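You operate a simulated robot arm through the tools that you are given. There is no shell and no other tool.

The job below is to be done with a simulated robot arm. You get a single attempt, and the scene is never put back.

Task
Clamp the fence at the narrow carton's width and drop its divider in.
Fine: it takes the short divider.

It is judged by the outcome, as a careful person would: the job done as asked, and still so three seconds after it is handed in. It fails if anything else is knocked over, pushed out of place, dropped, spilled or broken.

Robot
A 7-joint arm with a fingered hand, fixed in place. Base frame: the origin is on the floor under the middle of its stand, x ahead of it, y to its left, z up. Readings come in m, degrees, newtons and seconds.
With the tool pointing down near the work surface it reaches from about 0.1 to 0.86 m from the base axis. Its first joint turns from -115.0 to 115.0 degrees. Payload 5 kg.
The TCP is the grasp point between the finger pads, 0.032 m short of the fingertips. In the tool frame z runs along the fingers and y along their closing line. The gripper opens to 0.16 m; its body begins 0.089 m behind the TCP. The gripper is a hand of 4 fingers: y runs from the thumb to the fingers, the wrist lies at [0, 0, -0.267] in the tool frame, and closing takes about 1.5 s.
Orientation is that of the tool frame in the base frame, as a unit quaternion [w, x, y, z]. With the fingers straight down and closing along the base's y, the tool's x points along the base's -x, its y along +y and its z along -z.

Tools
- The arm moves only by the tool nudge_tool. Its argument "moves" is a list of rows, each an object (a shift or turn left out is 0, a gripper value left out holds the last) with "linear": the shift along the base's x, y, z in units of 30 mm (1.0 is 30 mm), a list of three; "rotation": the turn, a rotation vector about the base's x, y, z in units of 6 degrees (1.0 is 6 degrees), a list of three. In form: [{"linear": [tx, ty, tz], "rotation": [rx, ry, rz]}, ...]. A call has 1 to 20 rows; each row shifts and turns the commanded pose from where the row before left it. "claw" is the opening, from 0 (shut) to 1 (fully open), set as the call begins (left out, the last holds). A call with a number of a shift or a turn outside -1 to 1 is refused whole. Each row takes 0.2 s and may step no farther than 0.05 m and 8.6 degrees from the row before; otherwise, or with a gripper value out of range, the whole call is refused. Where a pose cannot be reached the arm comes as near as it can. A force on the tool above 40 N (or 10 N above the force at the start of the call, whichever is more), or a blocked arm, ends the call early, and 0.2 s more pass. The fingers move at their own pace (about 0.045 m/s each) and stop on an object; they squeeze with about 29 N. The grip force told is the motor's: it shows also when the fingers shut on nothing. Time passes only in rows, and 0.2 s behind the last, so rows that do not move let the fingers close. It gives the time, the measured TCP pose, the force on the tool (base axes), the opening and the grip force at its end, in the units of the frame above (readings bear some noise), with the torque about the TCP (base axes, N m) and any sound that the robot's microphone picked up.
- Cameras (640 x 400 px; columns grow to the right, rows downward): "scene" is fixed at [0.2192, -0.4998, 1.4233]; the picture's right is [0.50, -0.86, 0.00], its down [-0.69, -0.41, -0.59] and it looks along [0.51, 0.30, -0.80] (base axes); focal length 304 px, centre (320, 200). "wrist" rides on the gripper at [0.08, -0.004, -0.114] in the tool frame; the picture's right is [0.05, 1.00, 0.00], its down [-0.82, 0.04, -0.58] and it looks along [-0.58, 0.03, 0.82] (tool axes); focal length 265 px, centre (320, 200).
- camera(camera): a new picture of that camera. No time passes.
- move_column(by): slides the trunk up (or, below 0, down) by that many m; the arm rides with it, the base frame stays. It gives what a move gives, with no picture.
- curl_fingers(finger1, finger2, finger3, thumb_bend): sets how far each is bent, from 0 (flat) to 1 (curled in); at 0.3 the hand is open as for a grip, at 0.7 the pads meet at the TCP. One left out holds its place. A second passes; each finger stops where it meets its share of the squeeze, and holds until it gets a number again. A gripper value or a shape takes the hand back. It gives what a move gives, with no picture; readings hold the bend of each and the force on the fingers (four entries, about 0 where the hand has none), thumb and palm.
- preshape(shape): the hand has 4 fingers and takes this shape, open, in about a second: jaw (thumb against the fingers, like two jaws); tri (thumb and two fingers); tip (a fingertip pinch); poke (one finger out to press); point (the index stretched); flat (the hand flat); cup (the hand cupped); fist (a fist). The gripper value then closes the fingers along that shape, each until it touches; the sizes above hold for jaw. It gives what a move gives, with no picture.
- measure_at(camera, pixels): for up to 12 pixels [column, row] of the newest picture of that camera ("zoom" is the newest enlarged one), the place [x, y, z] in the base frame of the surface seen there, good to about 0.002 m. No time passes.
- enlarge(camera, box): a new picture of the part [left, top, right, bottom] of that camera's present view, enlarged. No time passes.
- close_job(): hands the job in; it is judged then, once.

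Leave the gripper open and the arm clear of the work at the hand-in unless told otherwise.

The tools are called as a command line: name --argument value ..., lists and objects as JSON in quotes. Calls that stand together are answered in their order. nudge_tool: Moves the arm, as the interface text tells. Its arguments: {"type":"object","properties":{"moves":{"type":"array","items":{"type":"object","properties":{"linear":{"type":"array","items":{"type":"number"}},"rotation":{"type":"array","items":{"type":"number"}}}}},"claw":{"type":"number"}},"required":["moves"]} The other tools are called the same way: move_column (by) moves the trunk up or down; preshape (shape) gives the hand a shape; curl_fingers (finger1, finger2, finger3, thumb_bend) moves the fingers one by one; camera (camera) takes a picture; measure_at (camera, pixels) gives the place of the surface under pixels of a picture; enlarge (camera, box) takes an enlarged picture of a part of a camera's view; close_job () hands the job in.

At the start:

```text
time: 0.0
tcp_pos: [0.5795, 0.1381, 0.9896]
tcp_rot: [-0.001, 0.0, 1.0, 0.0]
contact_force: [-0.2, -0.5, 0.2]
moment: [-0.04, 0.02, 0.01]
grip_width: 0.1596
grasp_force: 0.0
shape: jaw
bend: [0.3, 0.3, 0.3, 0.3]
finger forces: [0.0, 0.1, 0.1, 0.1, 0.0, 0.0]
trunk travel left (down, up): [-0.475, 0.515]
```

scene: 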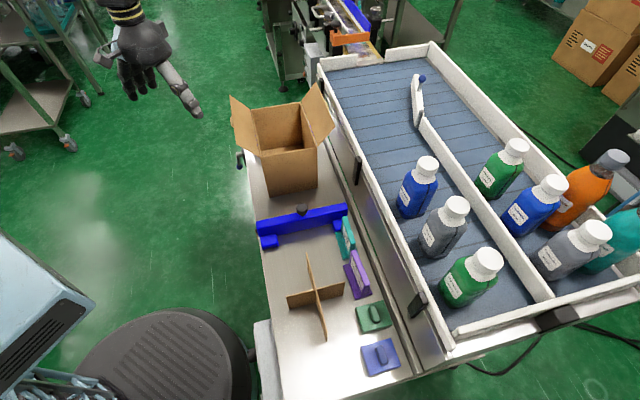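
wrist: 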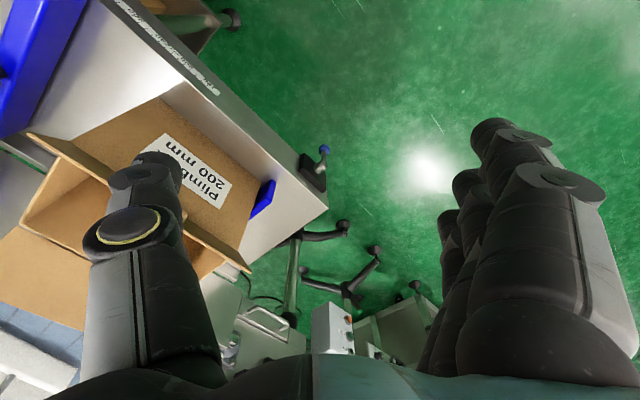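

I see a bench with a carton, a blue fence bar, a cardboard cross divider, and some coloured blocks, next to a conveyor with bottles. I'll enlarge several parts of the scene to understand what is what.

enlarge --camera "scene" --box '[220, 70, 420, 200]'

enlarge --camera "scene" --box '[240, 190, 420, 390]'

enlarge --camera "wrist" --box '[0, 0, 340, 300]'

enlarge --camera "scene" --box '[250, 0, 450, 125]'

```text
3.08 times, centred on (320, 135) of scene
```

zoom: 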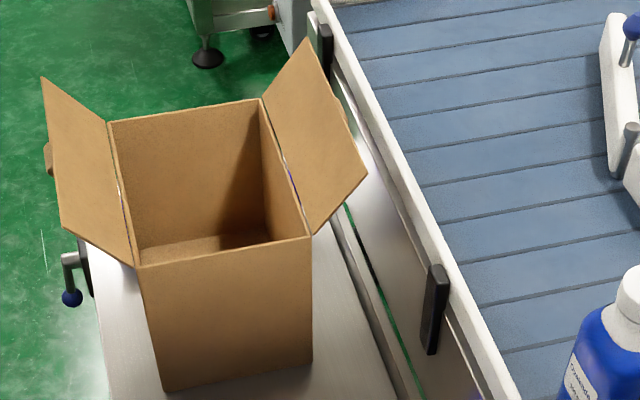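

```text
2.00 times, centred on (330, 290) of scene
```

zoom: 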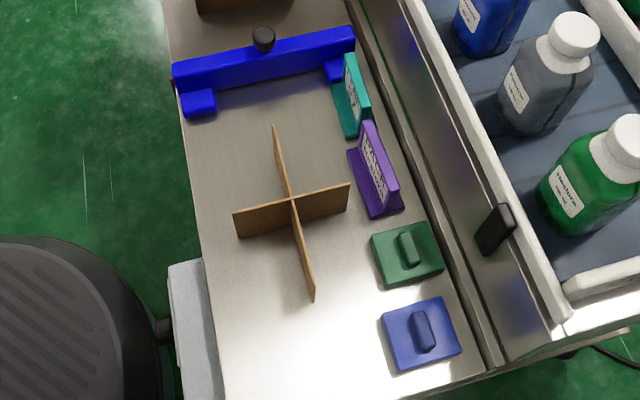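

```text
1.33 times, centred on (170, 150) of wrist
```

zoom: 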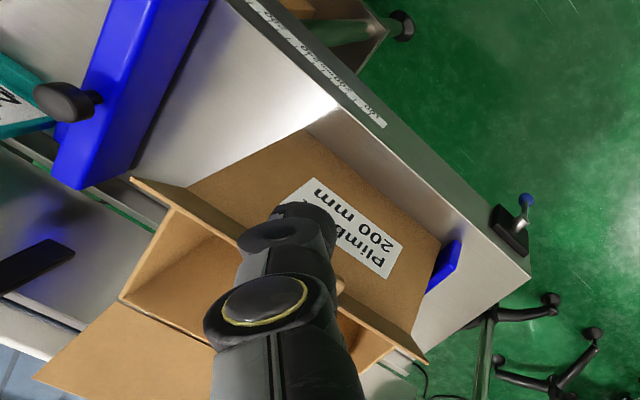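

```text
3.20 times, centred on (350, 62) of scene
```

zoom: 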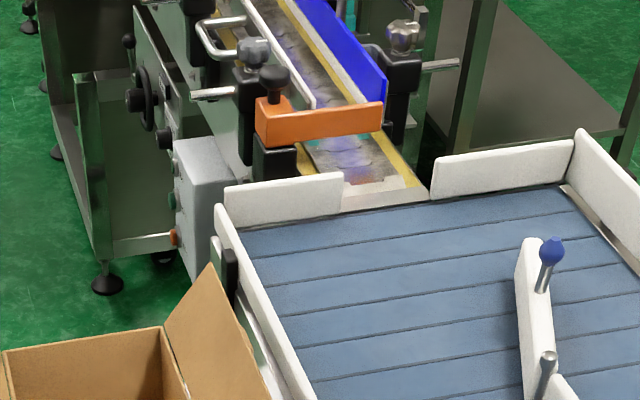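

The carton has a label "…200 mm", and the bench edge has writing. I'll enlarge the cards, the bench edge and the lever to read them.

enlarge --camera "scene" --box '[325, 205, 385, 305]'

enlarge --camera "wrist" --box '[100, 0, 240, 110]'

enlarge --camera "wrist" --box '[130, 110, 350, 260]'

enlarge --camera "scene" --box '[240, 295, 420, 400]'

enlarge --camera "scene" --box '[540, 0, 640, 110]'

camera --camera "wrist"

```text
4.00 times, centred on (355, 255) of scene
```

zoom: 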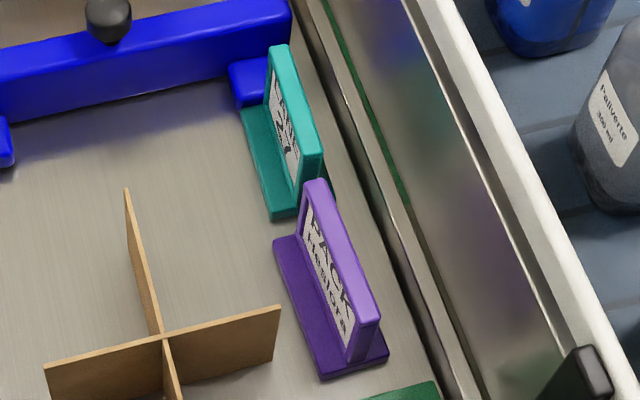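

```text
3.64 times, centred on (170, 55) of wrist
```

zoom: 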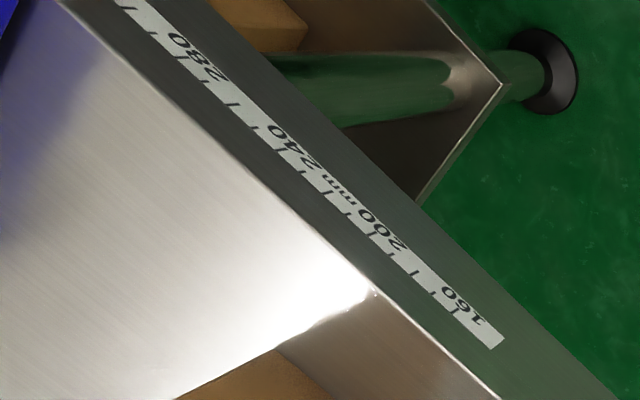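

```text
2.67 times, centred on (240, 185) of wrist
```

zoom: 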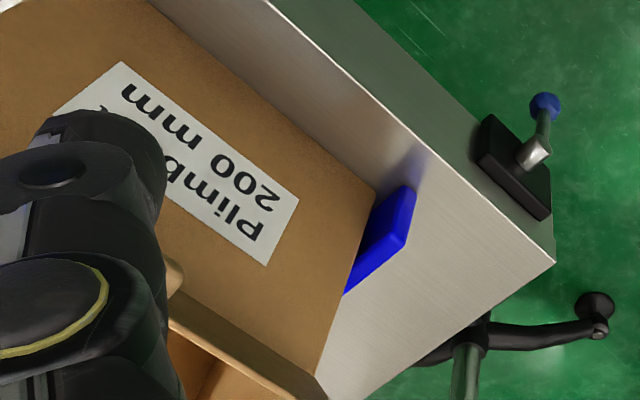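

```text
3.56 times, centred on (330, 348) of scene
```

zoom: 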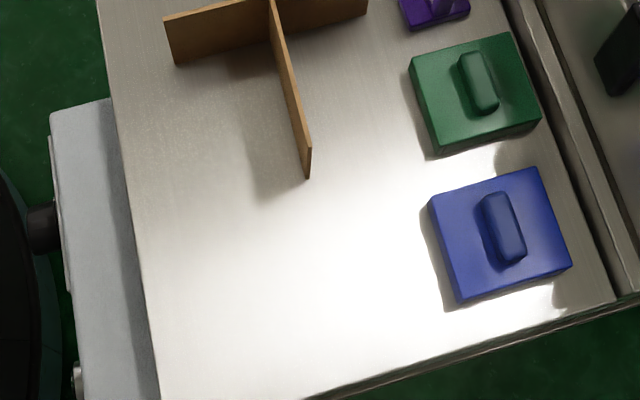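

```text
3.64 times, centred on (590, 55) of scene
```

zoom: 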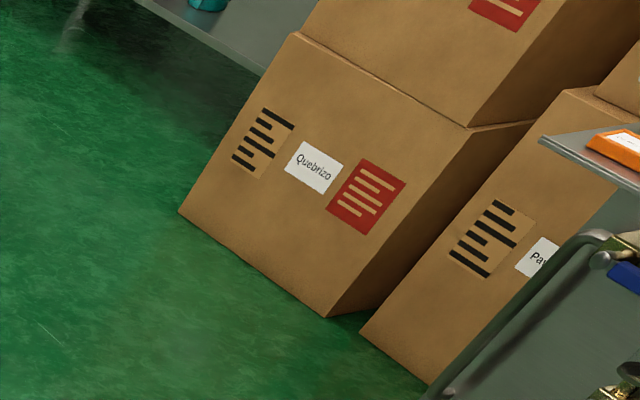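

```text
taken
```

wrist: 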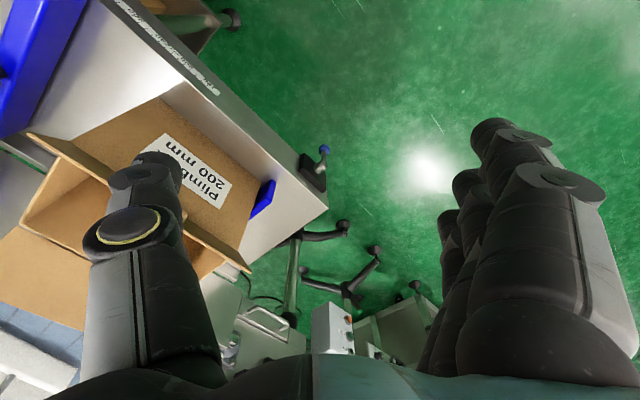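

The scale on the bench edge reads 160–280 mm and the carton says "Plimb… 200 mm". I'll take a fresh scene picture and measure main points.

camera --camera "scene"

measure_at --camera "scene" --pixels '[[262, 232], [346, 213], [302, 210], [268, 240], [308, 254], [325, 338], [288, 300], [344, 286], [316, 290], [270, 320], [300, 380], [400, 375]]'

measure_at --camera "scene" --pixels '[[262, 154], [316, 145], [303, 102], [254, 109], [271, 193], [316, 186], [285, 150], [236, 98], [240, 143], [320, 85], [334, 126], [242, 166]]'

measure_at --camera "wrist" --pixels '[[313, 172], [323, 150], [263, 195], [200, 170], [120, 10], [215, 90], [325, 208], [5, 72], [70, 10], [250, 270], [30, 135], [180, 85]]'

```text
taken
```

scene: 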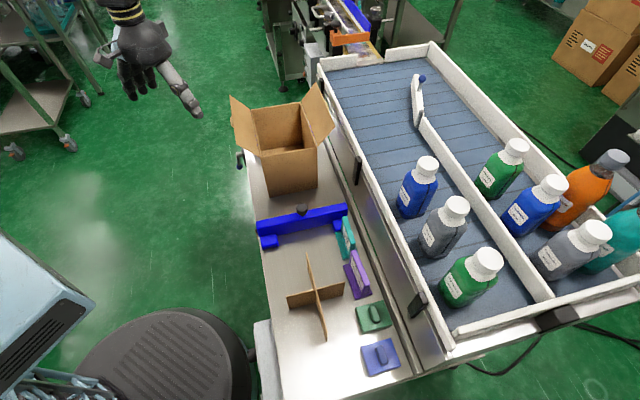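

```text
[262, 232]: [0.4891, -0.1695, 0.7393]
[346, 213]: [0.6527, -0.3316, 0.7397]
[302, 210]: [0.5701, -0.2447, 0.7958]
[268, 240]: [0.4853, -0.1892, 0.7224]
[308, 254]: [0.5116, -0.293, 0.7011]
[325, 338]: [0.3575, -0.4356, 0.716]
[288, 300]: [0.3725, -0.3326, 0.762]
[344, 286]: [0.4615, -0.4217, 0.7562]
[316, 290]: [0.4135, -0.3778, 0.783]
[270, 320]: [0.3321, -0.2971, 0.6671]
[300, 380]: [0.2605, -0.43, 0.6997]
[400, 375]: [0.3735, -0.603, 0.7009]
```

```text
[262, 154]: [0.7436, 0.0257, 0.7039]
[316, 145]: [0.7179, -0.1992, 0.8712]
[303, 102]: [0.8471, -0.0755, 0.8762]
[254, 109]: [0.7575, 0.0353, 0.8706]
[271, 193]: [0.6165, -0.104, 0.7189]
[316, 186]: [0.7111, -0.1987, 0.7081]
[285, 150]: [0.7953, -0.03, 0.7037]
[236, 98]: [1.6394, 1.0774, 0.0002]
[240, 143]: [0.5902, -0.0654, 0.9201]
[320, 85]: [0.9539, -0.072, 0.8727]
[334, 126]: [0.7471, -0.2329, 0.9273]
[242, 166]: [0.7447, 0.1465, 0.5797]
```

```text
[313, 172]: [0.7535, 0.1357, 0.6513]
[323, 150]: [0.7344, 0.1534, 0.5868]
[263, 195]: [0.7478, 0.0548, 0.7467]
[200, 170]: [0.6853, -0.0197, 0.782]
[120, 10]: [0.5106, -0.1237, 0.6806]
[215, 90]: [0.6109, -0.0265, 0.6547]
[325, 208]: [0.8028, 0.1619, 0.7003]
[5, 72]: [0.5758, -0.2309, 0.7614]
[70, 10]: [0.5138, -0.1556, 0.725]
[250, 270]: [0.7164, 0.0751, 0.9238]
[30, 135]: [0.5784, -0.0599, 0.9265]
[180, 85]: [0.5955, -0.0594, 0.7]
```

The bench top is at z≈0.70, with the carton standing against a far stop and the fence bar about 0.1 m short of it. The divider cross is nearest the robot. I'll raise the hand and move it back over the bench, turned, so the wrist camera can read the cards and show the whole bench.

nudge_tool --moves '[{"linear": [-0.5, 0, 1]}, {"linear": [-0.5, 0, 1]}, {"linear": [-0.5, 0, 1]}, {"linear": [-0.5, -0.9, 0.3], "rotation": [0, 0, -0.5]}, {"linear": [-0.5, -1, 0], "rotation": [0, 0, -0.5]}, {"linear": [-0.5, -1, 0], "rotation": [0, 0, -0.5]}, {"linear": [-0.5, -1, 0], "rotation": [0, 0, -0.5]}, {"linear": [-0.5, -1, 0], "rotation": [0, 0, -0.5]}, {"linear": [-0.5, -1, 0], "rotation": [0, 0, -0.5]}, {"linear": [-0.5, -1, 0], "rotation": [0, 0, -0.5]}, {"linear": [-0.5, -1, 0], "rotation": [0, 0, -0.5]}, {"linear": [-0.5, -1, 0], "rotation": [0, 0, -0.5]}, {"linear": [-0.5, -1, 0], "rotation": [0, 0, -0.5]}, {"linear": [-0.5, -1, 0], "rotation": [0, 0, -0.5]}, {"linear": [0, -1, 0], "rotation": [0, 0, -1]}, {"linear": [0, -1, 0], "rotation": [0, 0, -1]}]'

camera --camera "wrist"

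camera --camera "scene"

```text
time: 3.4
tcp_pos: [0.3709, -0.2489, 1.0878]
tcp_rot: [-0.001, 0.384, 0.923, 0.0]
contact_force: [0.5, 0.3, -0.4]
moment: [0.02, 0.03, 0.02]
grip_width: 0.1599
grasp_force: 0.1
shape: jaw
bend: [0.3, 0.3, 0.3, 0.3]
finger forces: [0.0, 0.1, 0.0, 0.1, 0.1, 0.0]
trunk travel left (down, up): [-0.475, 0.515]
```

```text
taken
```

wrist: 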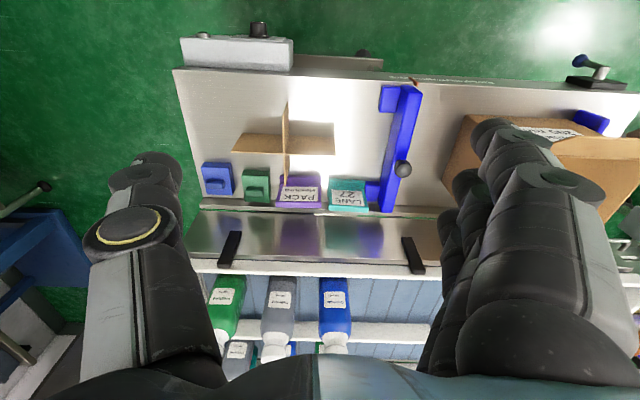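

```text
taken
```

scene: 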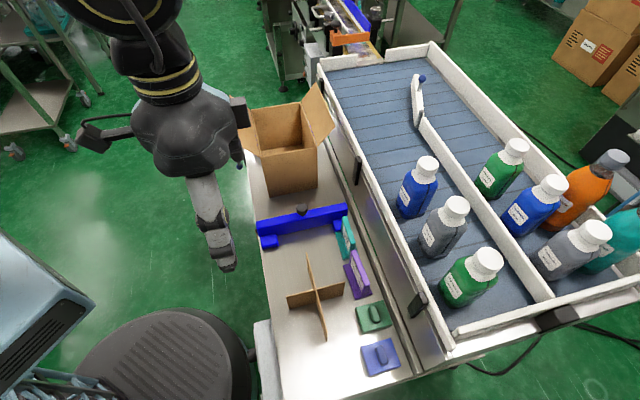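

The wrist picture shows purple card "PACK …", teal card "LANE 27", the cross divider, the fence and the lever block at the far end. I'll enlarge these for detail.

enlarge --camera "wrist" --box '[190, 140, 390, 230]'

enlarge --camera "wrist" --box '[350, 40, 500, 140]'

enlarge --camera "wrist" --box '[480, 40, 640, 200]'

enlarge --camera "wrist" --box '[170, 10, 350, 150]'

```text
3.20 times, centred on (290, 185) of wrist
```

zoom: 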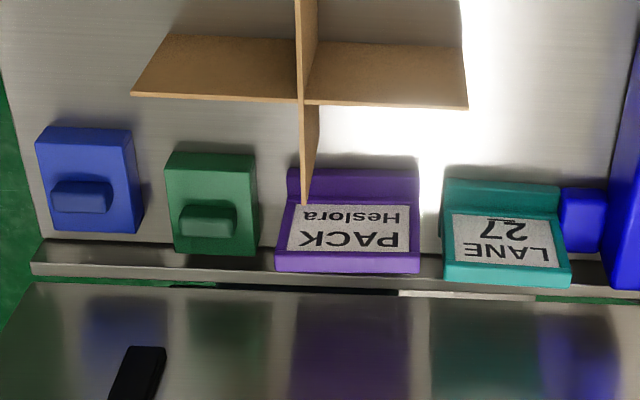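

```text
4.00 times, centred on (425, 90) of wrist
```

zoom: 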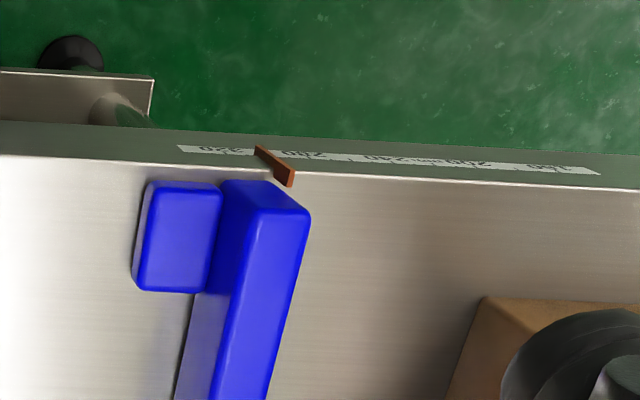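

```text
2.50 times, centred on (560, 120) of wrist
```

zoom: 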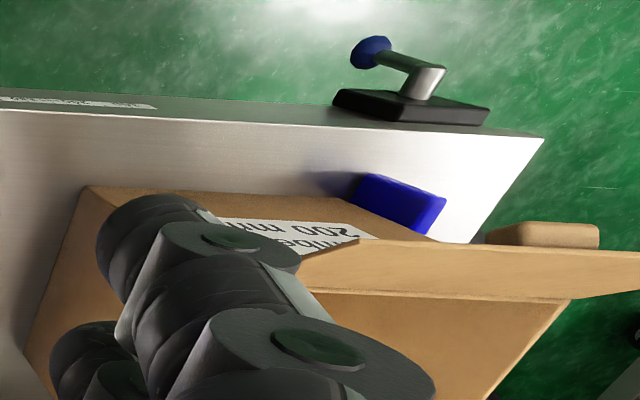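

```text
2.86 times, centred on (260, 80) of wrist
```

zoom: 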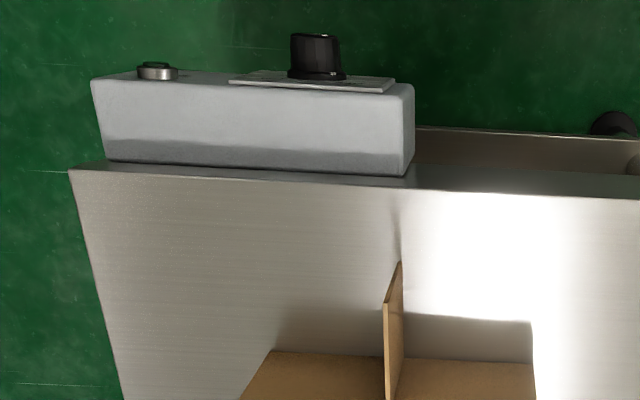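

The purple card reads "PACK Heslora", the teal "LANE 27"; the fence carries an orange pointer over a scale (320 near, 160 far), pointer at about 290. I'll measure the pointer, scale, fence, carton and lever from this picture.

measure_at --camera "wrist" --pixels '[[420, 84], [418, 82], [395, 77], [498, 83], [403, 170], [420, 95], [393, 212], [388, 95], [366, 190], [597, 63], [580, 61], [600, 75]]'

measure_at --camera "wrist" --pixels '[[233, 150], [335, 152], [287, 103], [286, 182], [280, 135], [328, 137], [300, 135], [286, 150], [217, 180], [257, 185], [298, 190], [347, 195]]'

```text
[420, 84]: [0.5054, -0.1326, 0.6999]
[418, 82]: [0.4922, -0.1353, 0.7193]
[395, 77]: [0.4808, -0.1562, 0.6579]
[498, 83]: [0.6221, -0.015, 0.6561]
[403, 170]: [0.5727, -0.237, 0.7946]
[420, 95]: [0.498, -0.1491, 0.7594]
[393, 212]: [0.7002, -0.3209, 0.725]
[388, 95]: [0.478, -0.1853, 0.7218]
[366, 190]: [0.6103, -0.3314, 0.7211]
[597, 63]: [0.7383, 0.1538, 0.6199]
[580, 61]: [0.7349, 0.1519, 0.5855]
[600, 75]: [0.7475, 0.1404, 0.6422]
```

```text
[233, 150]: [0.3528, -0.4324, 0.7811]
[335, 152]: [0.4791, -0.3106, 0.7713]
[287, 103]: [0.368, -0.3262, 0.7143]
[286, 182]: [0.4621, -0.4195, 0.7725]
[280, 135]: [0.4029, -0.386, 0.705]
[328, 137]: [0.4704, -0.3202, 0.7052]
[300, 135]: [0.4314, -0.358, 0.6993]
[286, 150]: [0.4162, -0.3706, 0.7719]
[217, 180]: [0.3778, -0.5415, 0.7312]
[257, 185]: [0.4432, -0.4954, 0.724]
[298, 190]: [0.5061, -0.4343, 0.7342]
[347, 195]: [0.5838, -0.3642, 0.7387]
```

The divider measures about 175 × 130 mm and 80 mm high. Next I'll enlarge the carton in the scene view and measure its inside and outside.

enlarge --camera "scene" --box '[225, 75, 345, 200]'

```text
3.20 times, centred on (285, 138) of scene
```

zoom: 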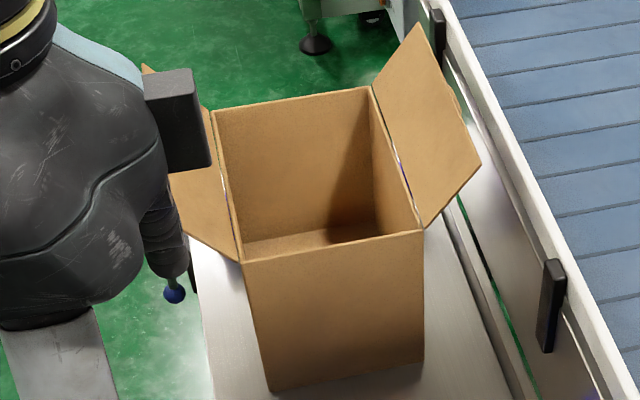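

measure_at --camera "zoom" --pixels '[[243, 263], [421, 234], [370, 88], [213, 112], [270, 388], [424, 362], [250, 250], [330, 225], [300, 160], [390, 180], [375, 215], [330, 300]]'

```text
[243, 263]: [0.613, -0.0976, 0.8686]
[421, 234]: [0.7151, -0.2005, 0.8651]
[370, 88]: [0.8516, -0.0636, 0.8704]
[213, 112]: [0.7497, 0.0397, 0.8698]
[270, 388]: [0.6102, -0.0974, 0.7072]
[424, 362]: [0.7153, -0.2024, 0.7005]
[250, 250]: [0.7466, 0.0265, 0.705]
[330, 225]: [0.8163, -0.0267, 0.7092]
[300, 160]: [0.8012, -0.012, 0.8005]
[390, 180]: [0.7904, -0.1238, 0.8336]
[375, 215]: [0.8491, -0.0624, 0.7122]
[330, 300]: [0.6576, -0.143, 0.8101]
```

The carton is about 0.195 m long along the bench and 0.145 m across. Only one carton and one divider have shown up so far. I'll check the rest of the surroundings for other cartons or dividers.

enlarge --camera "scene" --box '[0, 0, 160, 170]'

enlarge --camera "scene" --box '[400, 100, 640, 320]'

enlarge --camera "scene" --box '[530, 0, 640, 200]'

enlarge --camera "scene" --box '[0, 220, 280, 400]'

enlarge --camera "wrist" --box '[0, 150, 220, 400]'

enlarge --camera "wrist" --box '[190, 250, 450, 400]'

```text
2.35 times, centred on (80, 85) of scene
```

zoom: 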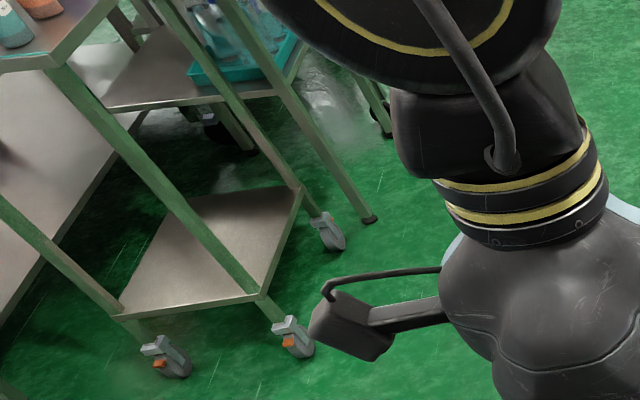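

```text
1.82 times, centred on (520, 210) of scene
```

zoom: 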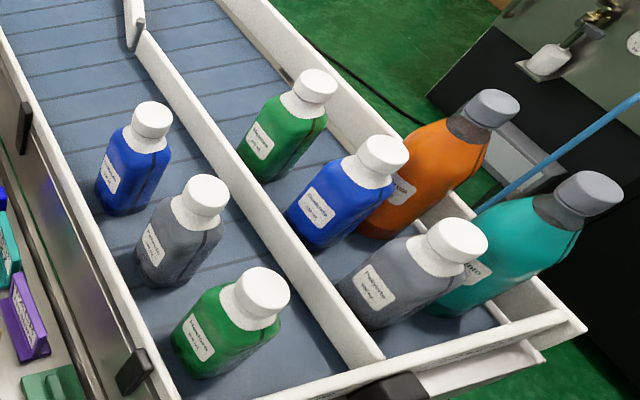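

```text
2.00 times, centred on (585, 100) of scene
```

zoom: 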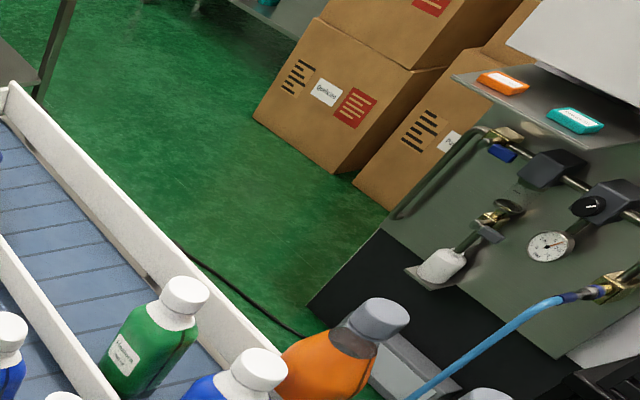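

```text
2.22 times, centred on (140, 310) of scene
```

zoom: 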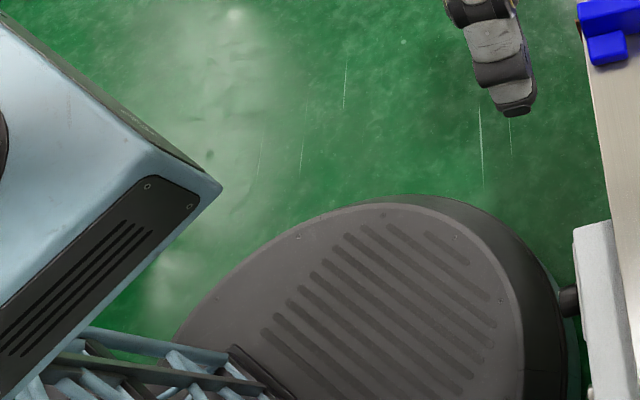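

```text
1.60 times, centred on (110, 275) of wrist
```

zoom: 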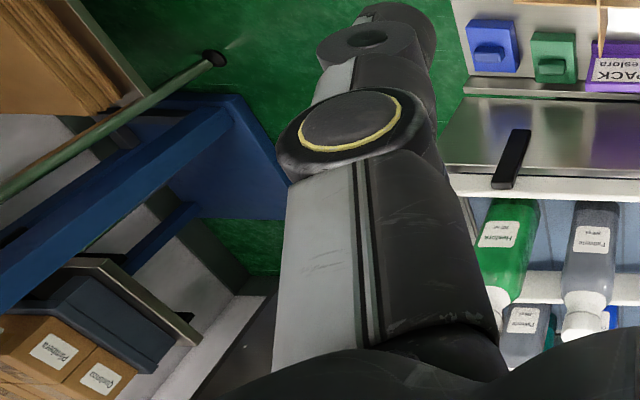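

```text
2.46 times, centred on (320, 325) of wrist
```

zoom: 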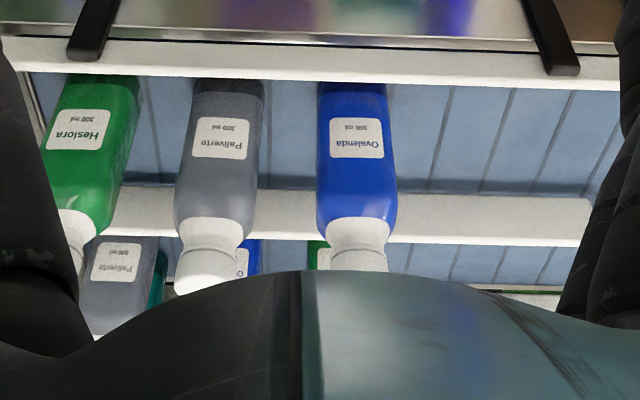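

Nothing else like a carton or divider on the bench from here. I'll move the hand towards the carton's labelled side (left of the bench) to read the label, scale and lever from close up.

nudge_tool --moves '[{"linear": [0.3, 1, 0]}, {"linear": [0.3, 1, 0]}, {"linear": [0.3, 1, 0]}, {"linear": [0.3, 1, 0]}, {"linear": [0.3, 1, 0]}, {"linear": [0.3, 1, 0]}, {"linear": [0.3, 1, 0]}, {"linear": [0.3, 1, 0]}, {"linear": [0.3, 1, 0]}, {"linear": [0.3, 1, 0]}, {"linear": [0.3, 1, -0.2]}, {"linear": [0.3, 1, -0.3]}, {"linear": [0.3, 1, -0.3]}, {"linear": [0.3, 0.4, -0.3]}]'

camera --camera "wrist"

enlarge --camera "wrist" --box '[180, 60, 340, 160]'

enlarge --camera "wrist" --box '[330, 60, 490, 220]'

```text
time: 6.4
tcp_pos: [0.4972, 0.1539, 1.0538]
tcp_rot: [0.0, 0.383, 0.924, 0.0]
contact_force: [-0.3, 0.0, -0.2]
moment: [-0.01, 0.01, -0.01]
grip_width: 0.1599
grasp_force: 0.2
shape: jaw
bend: [0.3, 0.3, 0.3, 0.3]
finger forces: [0.0, 0.0, 0.0, 0.0, 0.0, 0.1]
trunk travel left (down, up): [-0.475, 0.515]
```

```text
taken
```

wrist: 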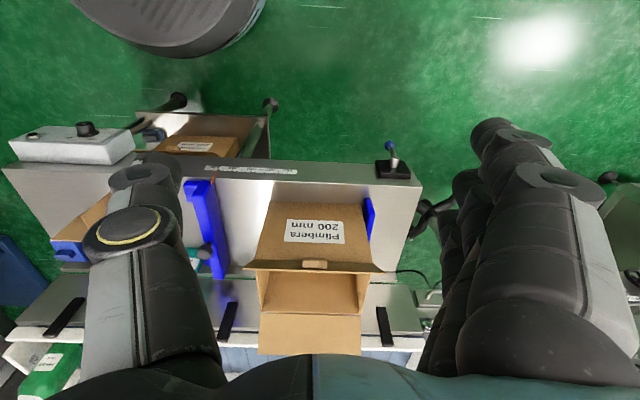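

```text
4.00 times, centred on (260, 110) of wrist
```

zoom: 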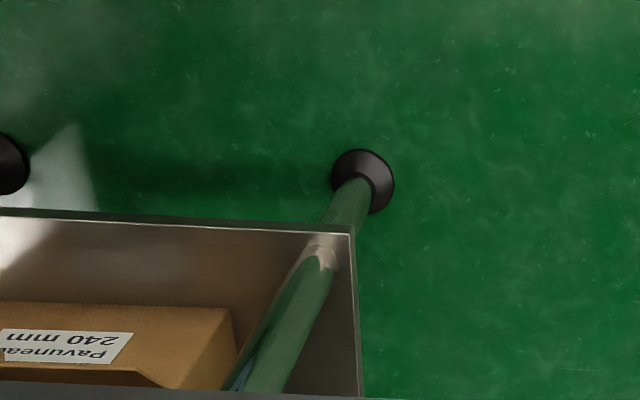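

```text
2.50 times, centred on (410, 140) of wrist
```

zoom: 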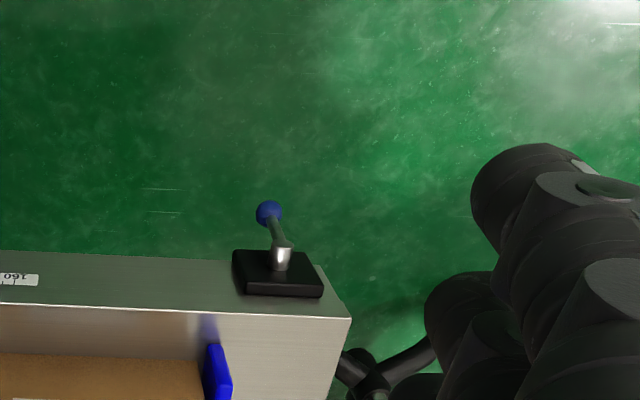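

The bench carton reads "Plimbera 200 mm", and on the lower shelf there is another "Pavunea… 240 mm" carton, so the bench one is the narrow carton. I'll look closely at the lower shelf, the control box, and the thing on the left for another divider.

enlarge --camera "wrist" --box '[120, 90, 300, 190]'

enlarge --camera "wrist" --box '[0, 90, 160, 300]'

enlarge --camera "wrist" --box '[190, 170, 310, 260]'

enlarge --camera "wrist" --box '[230, 190, 430, 360]'

enlarge --camera "wrist" --box '[365, 130, 425, 190]'

```text
3.56 times, centred on (210, 140) of wrist
```

zoom: 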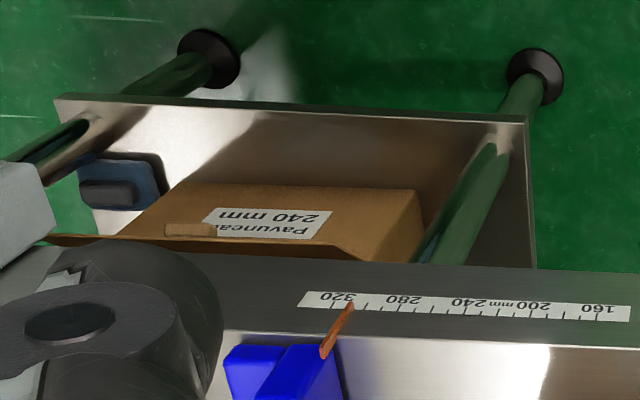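

```text
1.90 times, centred on (80, 195) of wrist
```

zoom: 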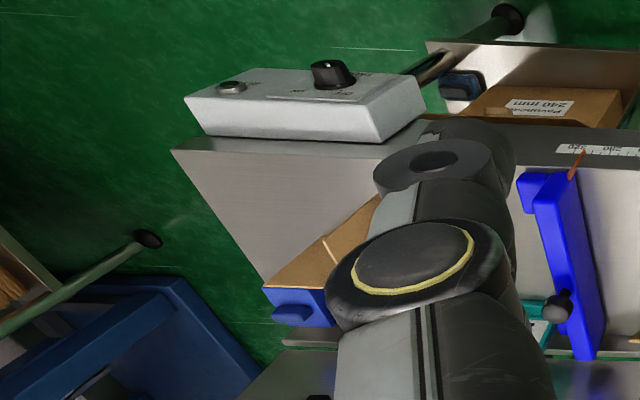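

```text
4.44 times, centred on (250, 215) of wrist
```

zoom: 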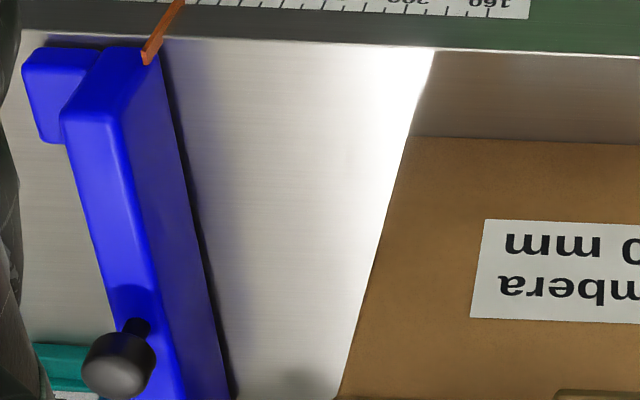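

```text
2.35 times, centred on (330, 275) of wrist
```

zoom: 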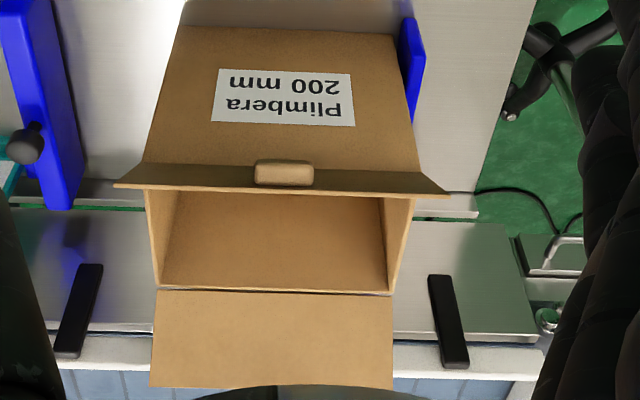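

```text
6.67 times, centred on (395, 160) of wrist
```

zoom: 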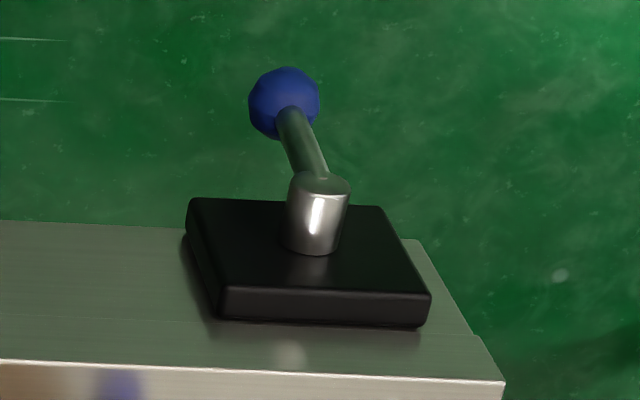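

The target is clear: the narrow carton is "Plimbera 200 mm" (the 240 mm one sits on the shelf). The pointer is at about 310 now. The clamp lever with the blue ball hangs down on the bench side at about (0.737, 0.153, 0.61). I'll go down on the free left side of the bench, tilting the camera to look at the lever and scale.

nudge_tool --moves '[{"linear": [0.3, 0.9, -0.4], "rotation": [-0.25, -0.25, 0]}, {"linear": [0.3, 0.7, -0.8], "rotation": [-0.25, -0.25, 0]}, {"linear": [0.34, 0.3, -0.9], "rotation": [-0.25, -0.25, 0]}, {"linear": [0.34, 0.3, -0.9], "rotation": [-0.25, -0.25, 0]}, {"linear": [0.34, 0.3, -0.9], "rotation": [-0.25, -0.25, 0]}, {"linear": [0.34, 0.3, -0.9], "rotation": [-0.25, -0.25, 0]}, {"linear": [0.34, 0.2, -0.9], "rotation": [-0.25, -0.25, 0]}, {"linear": [0.34, 0.2, -0.9], "rotation": [-0.25, -0.25, 0]}, {"linear": [0.34, 0.2, -0.9], "rotation": [-0.25, -0.25, 0]}, {"linear": [0.34, 0.2, -0.9], "rotation": [-0.25, -0.25, 0]}, {"linear": [0.34, 0.2, -0.9], "rotation": [-0.25, -0.25, 0]}, {"linear": [0.34, 0.2, -0.8], "rotation": [-0.25, -0.25, 0]}]'

camera --camera "wrist"

camera --camera "scene"

```text
time: 9.0
tcp_pos: [0.6167, 0.2758, 0.7518]
tcp_rot: [0.203, 0.372, 0.902, -0.084]
contact_force: [-0.9, 0.9, -0.5]
moment: [-0.01, 0.02, 0.02]
grip_width: 0.1602
grasp_force: 0.1
shape: jaw
bend: [0.3, 0.3, 0.3, 0.3]
finger forces: [0.1, 0.0, 0.0, 0.1, 0.0, 0.0]
trunk travel left (down, up): [-0.475, 0.515]
```

```text
taken
```

wrist: 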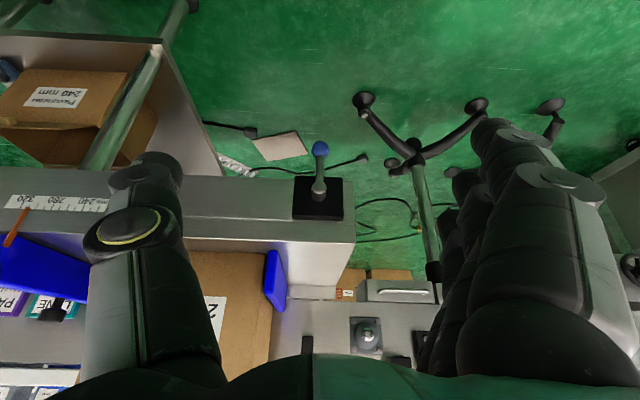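

```text
taken
```

scene: 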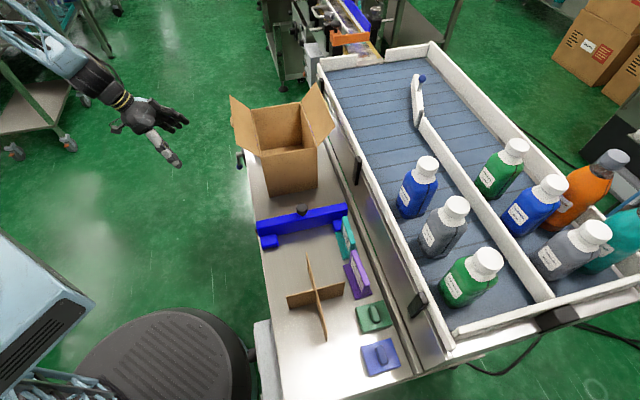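

I have a closer view of the lever. I'll enlarge it, along with the scale and pointer, and measure.

enlarge --camera "wrist" --box '[0, 60, 120, 320]'

enlarge --camera "wrist" --box '[280, 130, 360, 230]'

measure_at --camera "wrist" --pixels '[[320, 149], [320, 162], [319, 175], [317, 187], [318, 194], [297, 182], [339, 182], [343, 212], [296, 212], [354, 240], [350, 222], [272, 255]]'

measure_at --camera "zoom" --pixels '[[280, 75], [300, 135], [280, 190], [290, 180], [320, 230], [330, 260], [330, 280], [240, 230], [390, 230], [310, 290], [300, 110], [290, 100]]'

```text
1.54 times, centred on (60, 190) of wrist
```

zoom: 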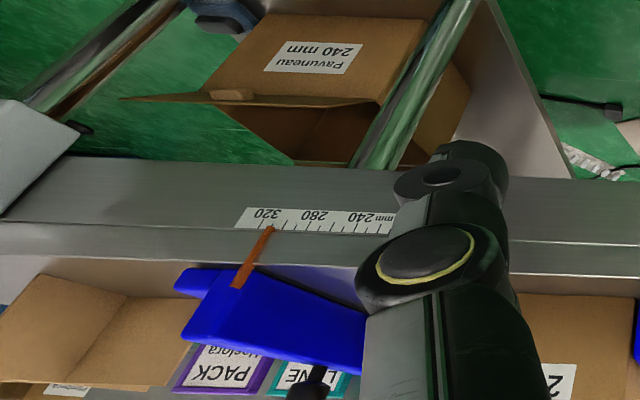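

```text
4.00 times, centred on (320, 180) of wrist
```

zoom: 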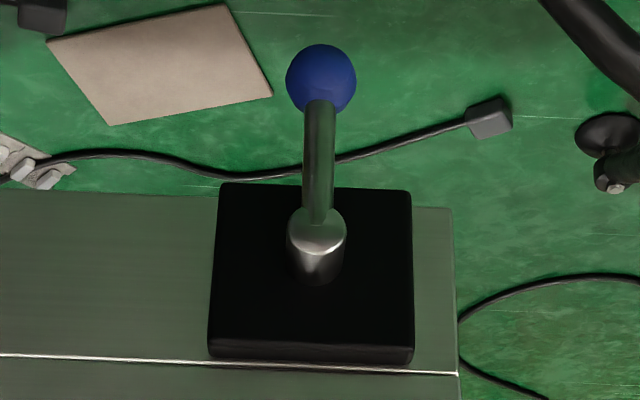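

```text
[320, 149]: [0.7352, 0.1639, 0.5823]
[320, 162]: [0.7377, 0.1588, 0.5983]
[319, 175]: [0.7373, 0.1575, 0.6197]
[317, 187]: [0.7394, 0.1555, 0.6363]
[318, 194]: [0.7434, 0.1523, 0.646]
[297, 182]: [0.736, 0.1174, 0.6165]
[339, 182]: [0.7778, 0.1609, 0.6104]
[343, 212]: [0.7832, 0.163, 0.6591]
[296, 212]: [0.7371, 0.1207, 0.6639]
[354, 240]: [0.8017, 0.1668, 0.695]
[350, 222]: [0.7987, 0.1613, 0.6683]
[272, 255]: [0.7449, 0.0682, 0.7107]
```

```text
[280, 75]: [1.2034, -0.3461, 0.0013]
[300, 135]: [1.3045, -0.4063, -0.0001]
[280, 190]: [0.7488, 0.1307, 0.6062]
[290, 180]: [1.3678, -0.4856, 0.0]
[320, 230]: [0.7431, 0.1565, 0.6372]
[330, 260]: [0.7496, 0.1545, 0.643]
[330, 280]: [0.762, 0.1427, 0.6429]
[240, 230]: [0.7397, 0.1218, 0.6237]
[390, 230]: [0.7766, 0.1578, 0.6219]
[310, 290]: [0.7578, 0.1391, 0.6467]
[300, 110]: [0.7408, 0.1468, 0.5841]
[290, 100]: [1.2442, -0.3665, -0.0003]
```

The lever hangs straight down from a hub at about (0.743, 0.153, 0.64), the ball at z≈0.58. I'll measure the pointer, the scale labels and the fence edges precisely in an enlarged view of the left part.

enlarge --camera "wrist" --box '[0, 170, 120, 310]'

measure_at --camera "zoom" --pixels '[[165, 118], [155, 125], [150, 95], [235, 95], [320, 95], [200, 170], [150, 190], [240, 220], [95, 165], [110, 260], [300, 300], [340, 290]]'

```text
2.86 times, centred on (60, 240) of wrist
```

zoom: 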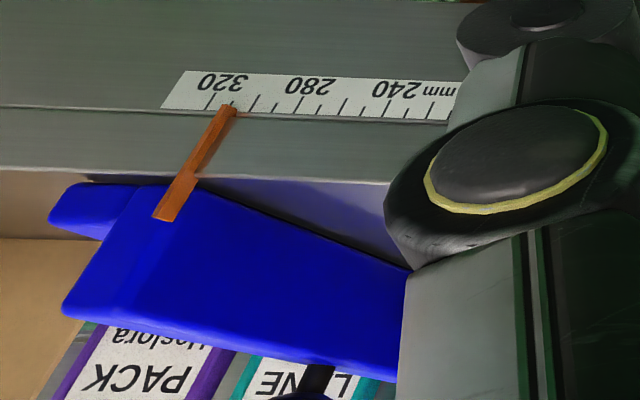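

```text
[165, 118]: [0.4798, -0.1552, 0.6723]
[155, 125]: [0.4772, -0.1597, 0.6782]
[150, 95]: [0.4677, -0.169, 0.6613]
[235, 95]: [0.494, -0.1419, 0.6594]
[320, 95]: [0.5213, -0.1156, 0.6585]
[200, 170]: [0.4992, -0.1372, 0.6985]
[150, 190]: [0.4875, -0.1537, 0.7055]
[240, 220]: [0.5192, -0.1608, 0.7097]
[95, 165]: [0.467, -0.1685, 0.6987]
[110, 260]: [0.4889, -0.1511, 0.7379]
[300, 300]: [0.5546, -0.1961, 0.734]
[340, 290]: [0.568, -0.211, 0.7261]
```

The pointer stands at 310 on the scale (10 mm ticks), so the fence has to move 110 mm toward the carton. I'll try the "poke" shape here in free space to see whether it gives a slim pusher for both fence and lever.

preshape --shape "poke"

camera --camera "wrist"

enlarge --camera "scene" --box '[80, 60, 260, 200]'

```text
time: 9.9
tcp_pos: [0.6164, 0.2738, 0.7524]
tcp_rot: [0.204, 0.373, 0.901, -0.084]
contact_force: [0.0, -0.6, 0.4]
moment: [0.02, -0.01, -0.03]
grip_width: 0.0
grasp_force: 0.3
shape: poke
bend: [1.0, 1.0, 1.0, 0.47]
finger forces: [0.0, 0.0, 0.0, 0.0, 0.0, 0.0]
trunk travel left (down, up): [-0.475, 0.515]
```

```text
taken
```

wrist: 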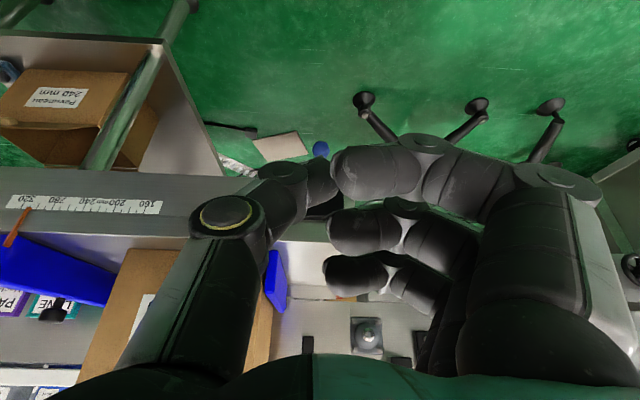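

```text
2.86 times, centred on (170, 130) of scene
```

zoom: 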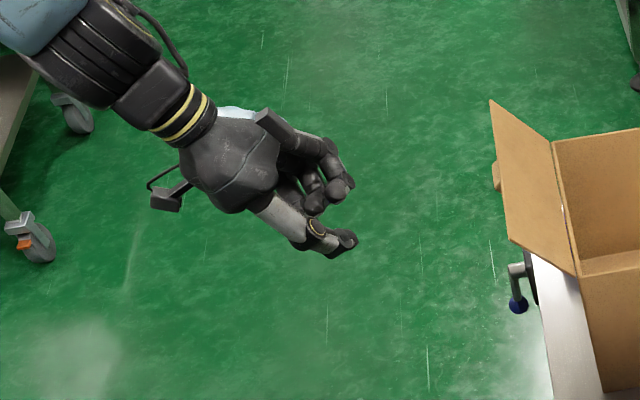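

In "poke" the three fingers curl and the thumb sticks out. I'll see what "point" gives.

preshape --shape "point"

camera --camera "wrist"

enlarge --camera "scene" --box '[80, 60, 260, 200]'

```text
time: 10.8
tcp_pos: [0.6169, 0.2744, 0.7519]
tcp_rot: [0.203, 0.373, 0.901, -0.084]
contact_force: [0.9, -0.4, 0.8]
moment: [0.0, 0.0, 0.01]
grip_width: 0.1525
grasp_force: 0.1
shape: point
bend: [0.3, 1.0, 1.0, 0.54]
finger forces: [0.0, 0.0, 0.0, 0.0, 0.1, 0.0]
trunk travel left (down, up): [-0.475, 0.515]
```

```text
taken
```

wrist: 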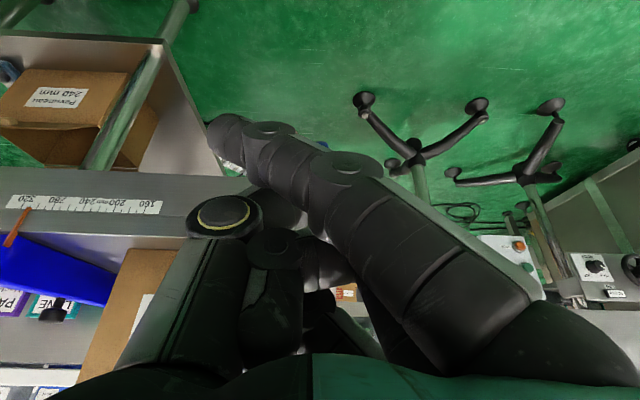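

```text
2.86 times, centred on (170, 130) of scene
```

zoom: 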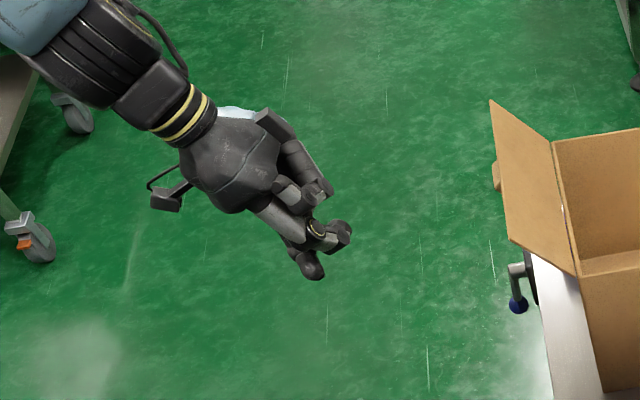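

"Point" crosses the index over oddly. I'll go back to "jaw" and close it in free space to see the closed shape, which could be a solid pusher.

preshape --shape "jaw"

nudge_tool --moves '[{}, {}, {}, {}, {}, {}, {}, {}, {}]' --claw 0

camera --camera "wrist"

enlarge --camera "scene" --box '[80, 60, 260, 200]'

```text
time: 11.7
tcp_pos: [0.6157, 0.2734, 0.7526]
tcp_rot: [0.203, 0.373, 0.901, -0.085]
contact_force: [-0.9, 0.2, -0.2]
moment: [-0.01, -0.05, 0.02]
grip_width: 0.16
grasp_force: 0.0
shape: jaw
bend: [0.3, 0.3, 0.3, 0.3]
finger forces: [0.0, 0.1, 0.0, 0.0, 0.0, 0.0]
trunk travel left (down, up): [-0.475, 0.515]
```

```text
time: 13.7
tcp_pos: [0.6167, 0.2751, 0.7523]
tcp_rot: [0.204, 0.373, 0.901, -0.084]
contact_force: [0.8, -0.7, 0.2]
moment: [0.0, 0.01, -0.01]
grip_width: 0.0002
grasp_force: 3.2
shape: jaw
bend: [0.65, 0.62, 0.65, 0.66]
finger forces: [0.1, 0.0, 0.1, 0.0, 0.1, 0.0]
trunk travel left (down, up): [-0.475, 0.515]
```

```text
taken
```

wrist: 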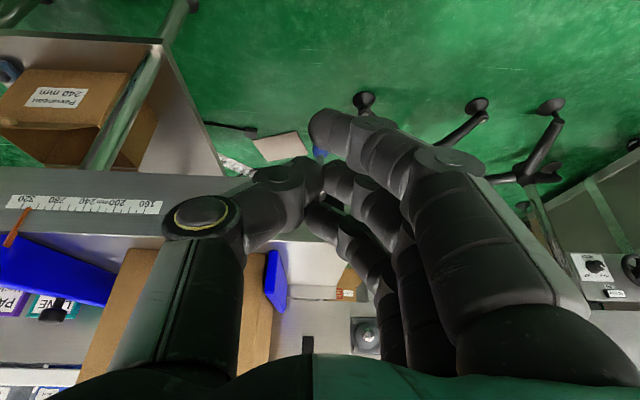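

```text
2.86 times, centred on (170, 130) of scene
```

zoom: 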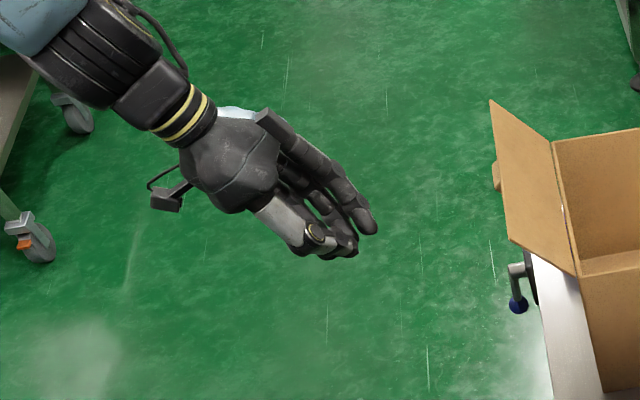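

Closed jaw gives a compact tip about 80 mm wide across the three fingers. Before I move to the fence, I'll measure the fence bar's back and top edges, the knob and the divider's near-fence end in an enlarged scene view.

enlarge --camera "scene" --box '[250, 195, 370, 270]'

measure_at --camera "zoom" --pixels '[[50, 130], [60, 150], [200, 95], [200, 110], [200, 135], [300, 60], [280, 95], [300, 100], [320, 85], [420, 55], [420, 75], [420, 100]]'

```text
5.33 times, centred on (310, 232) of scene
```

zoom: 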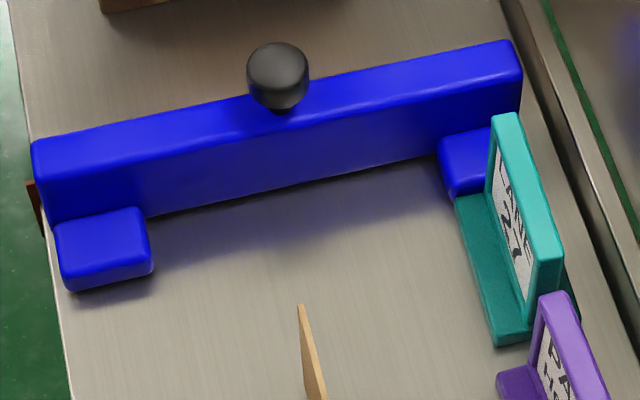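

```text
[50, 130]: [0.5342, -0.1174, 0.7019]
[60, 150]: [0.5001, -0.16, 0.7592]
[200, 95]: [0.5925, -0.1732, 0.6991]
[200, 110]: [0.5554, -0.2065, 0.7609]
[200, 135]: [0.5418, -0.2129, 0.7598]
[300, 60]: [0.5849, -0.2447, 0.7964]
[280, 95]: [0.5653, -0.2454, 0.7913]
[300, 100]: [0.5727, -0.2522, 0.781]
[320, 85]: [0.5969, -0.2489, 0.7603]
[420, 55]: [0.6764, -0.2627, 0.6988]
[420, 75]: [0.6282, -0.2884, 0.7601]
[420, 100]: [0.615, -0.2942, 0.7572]
```

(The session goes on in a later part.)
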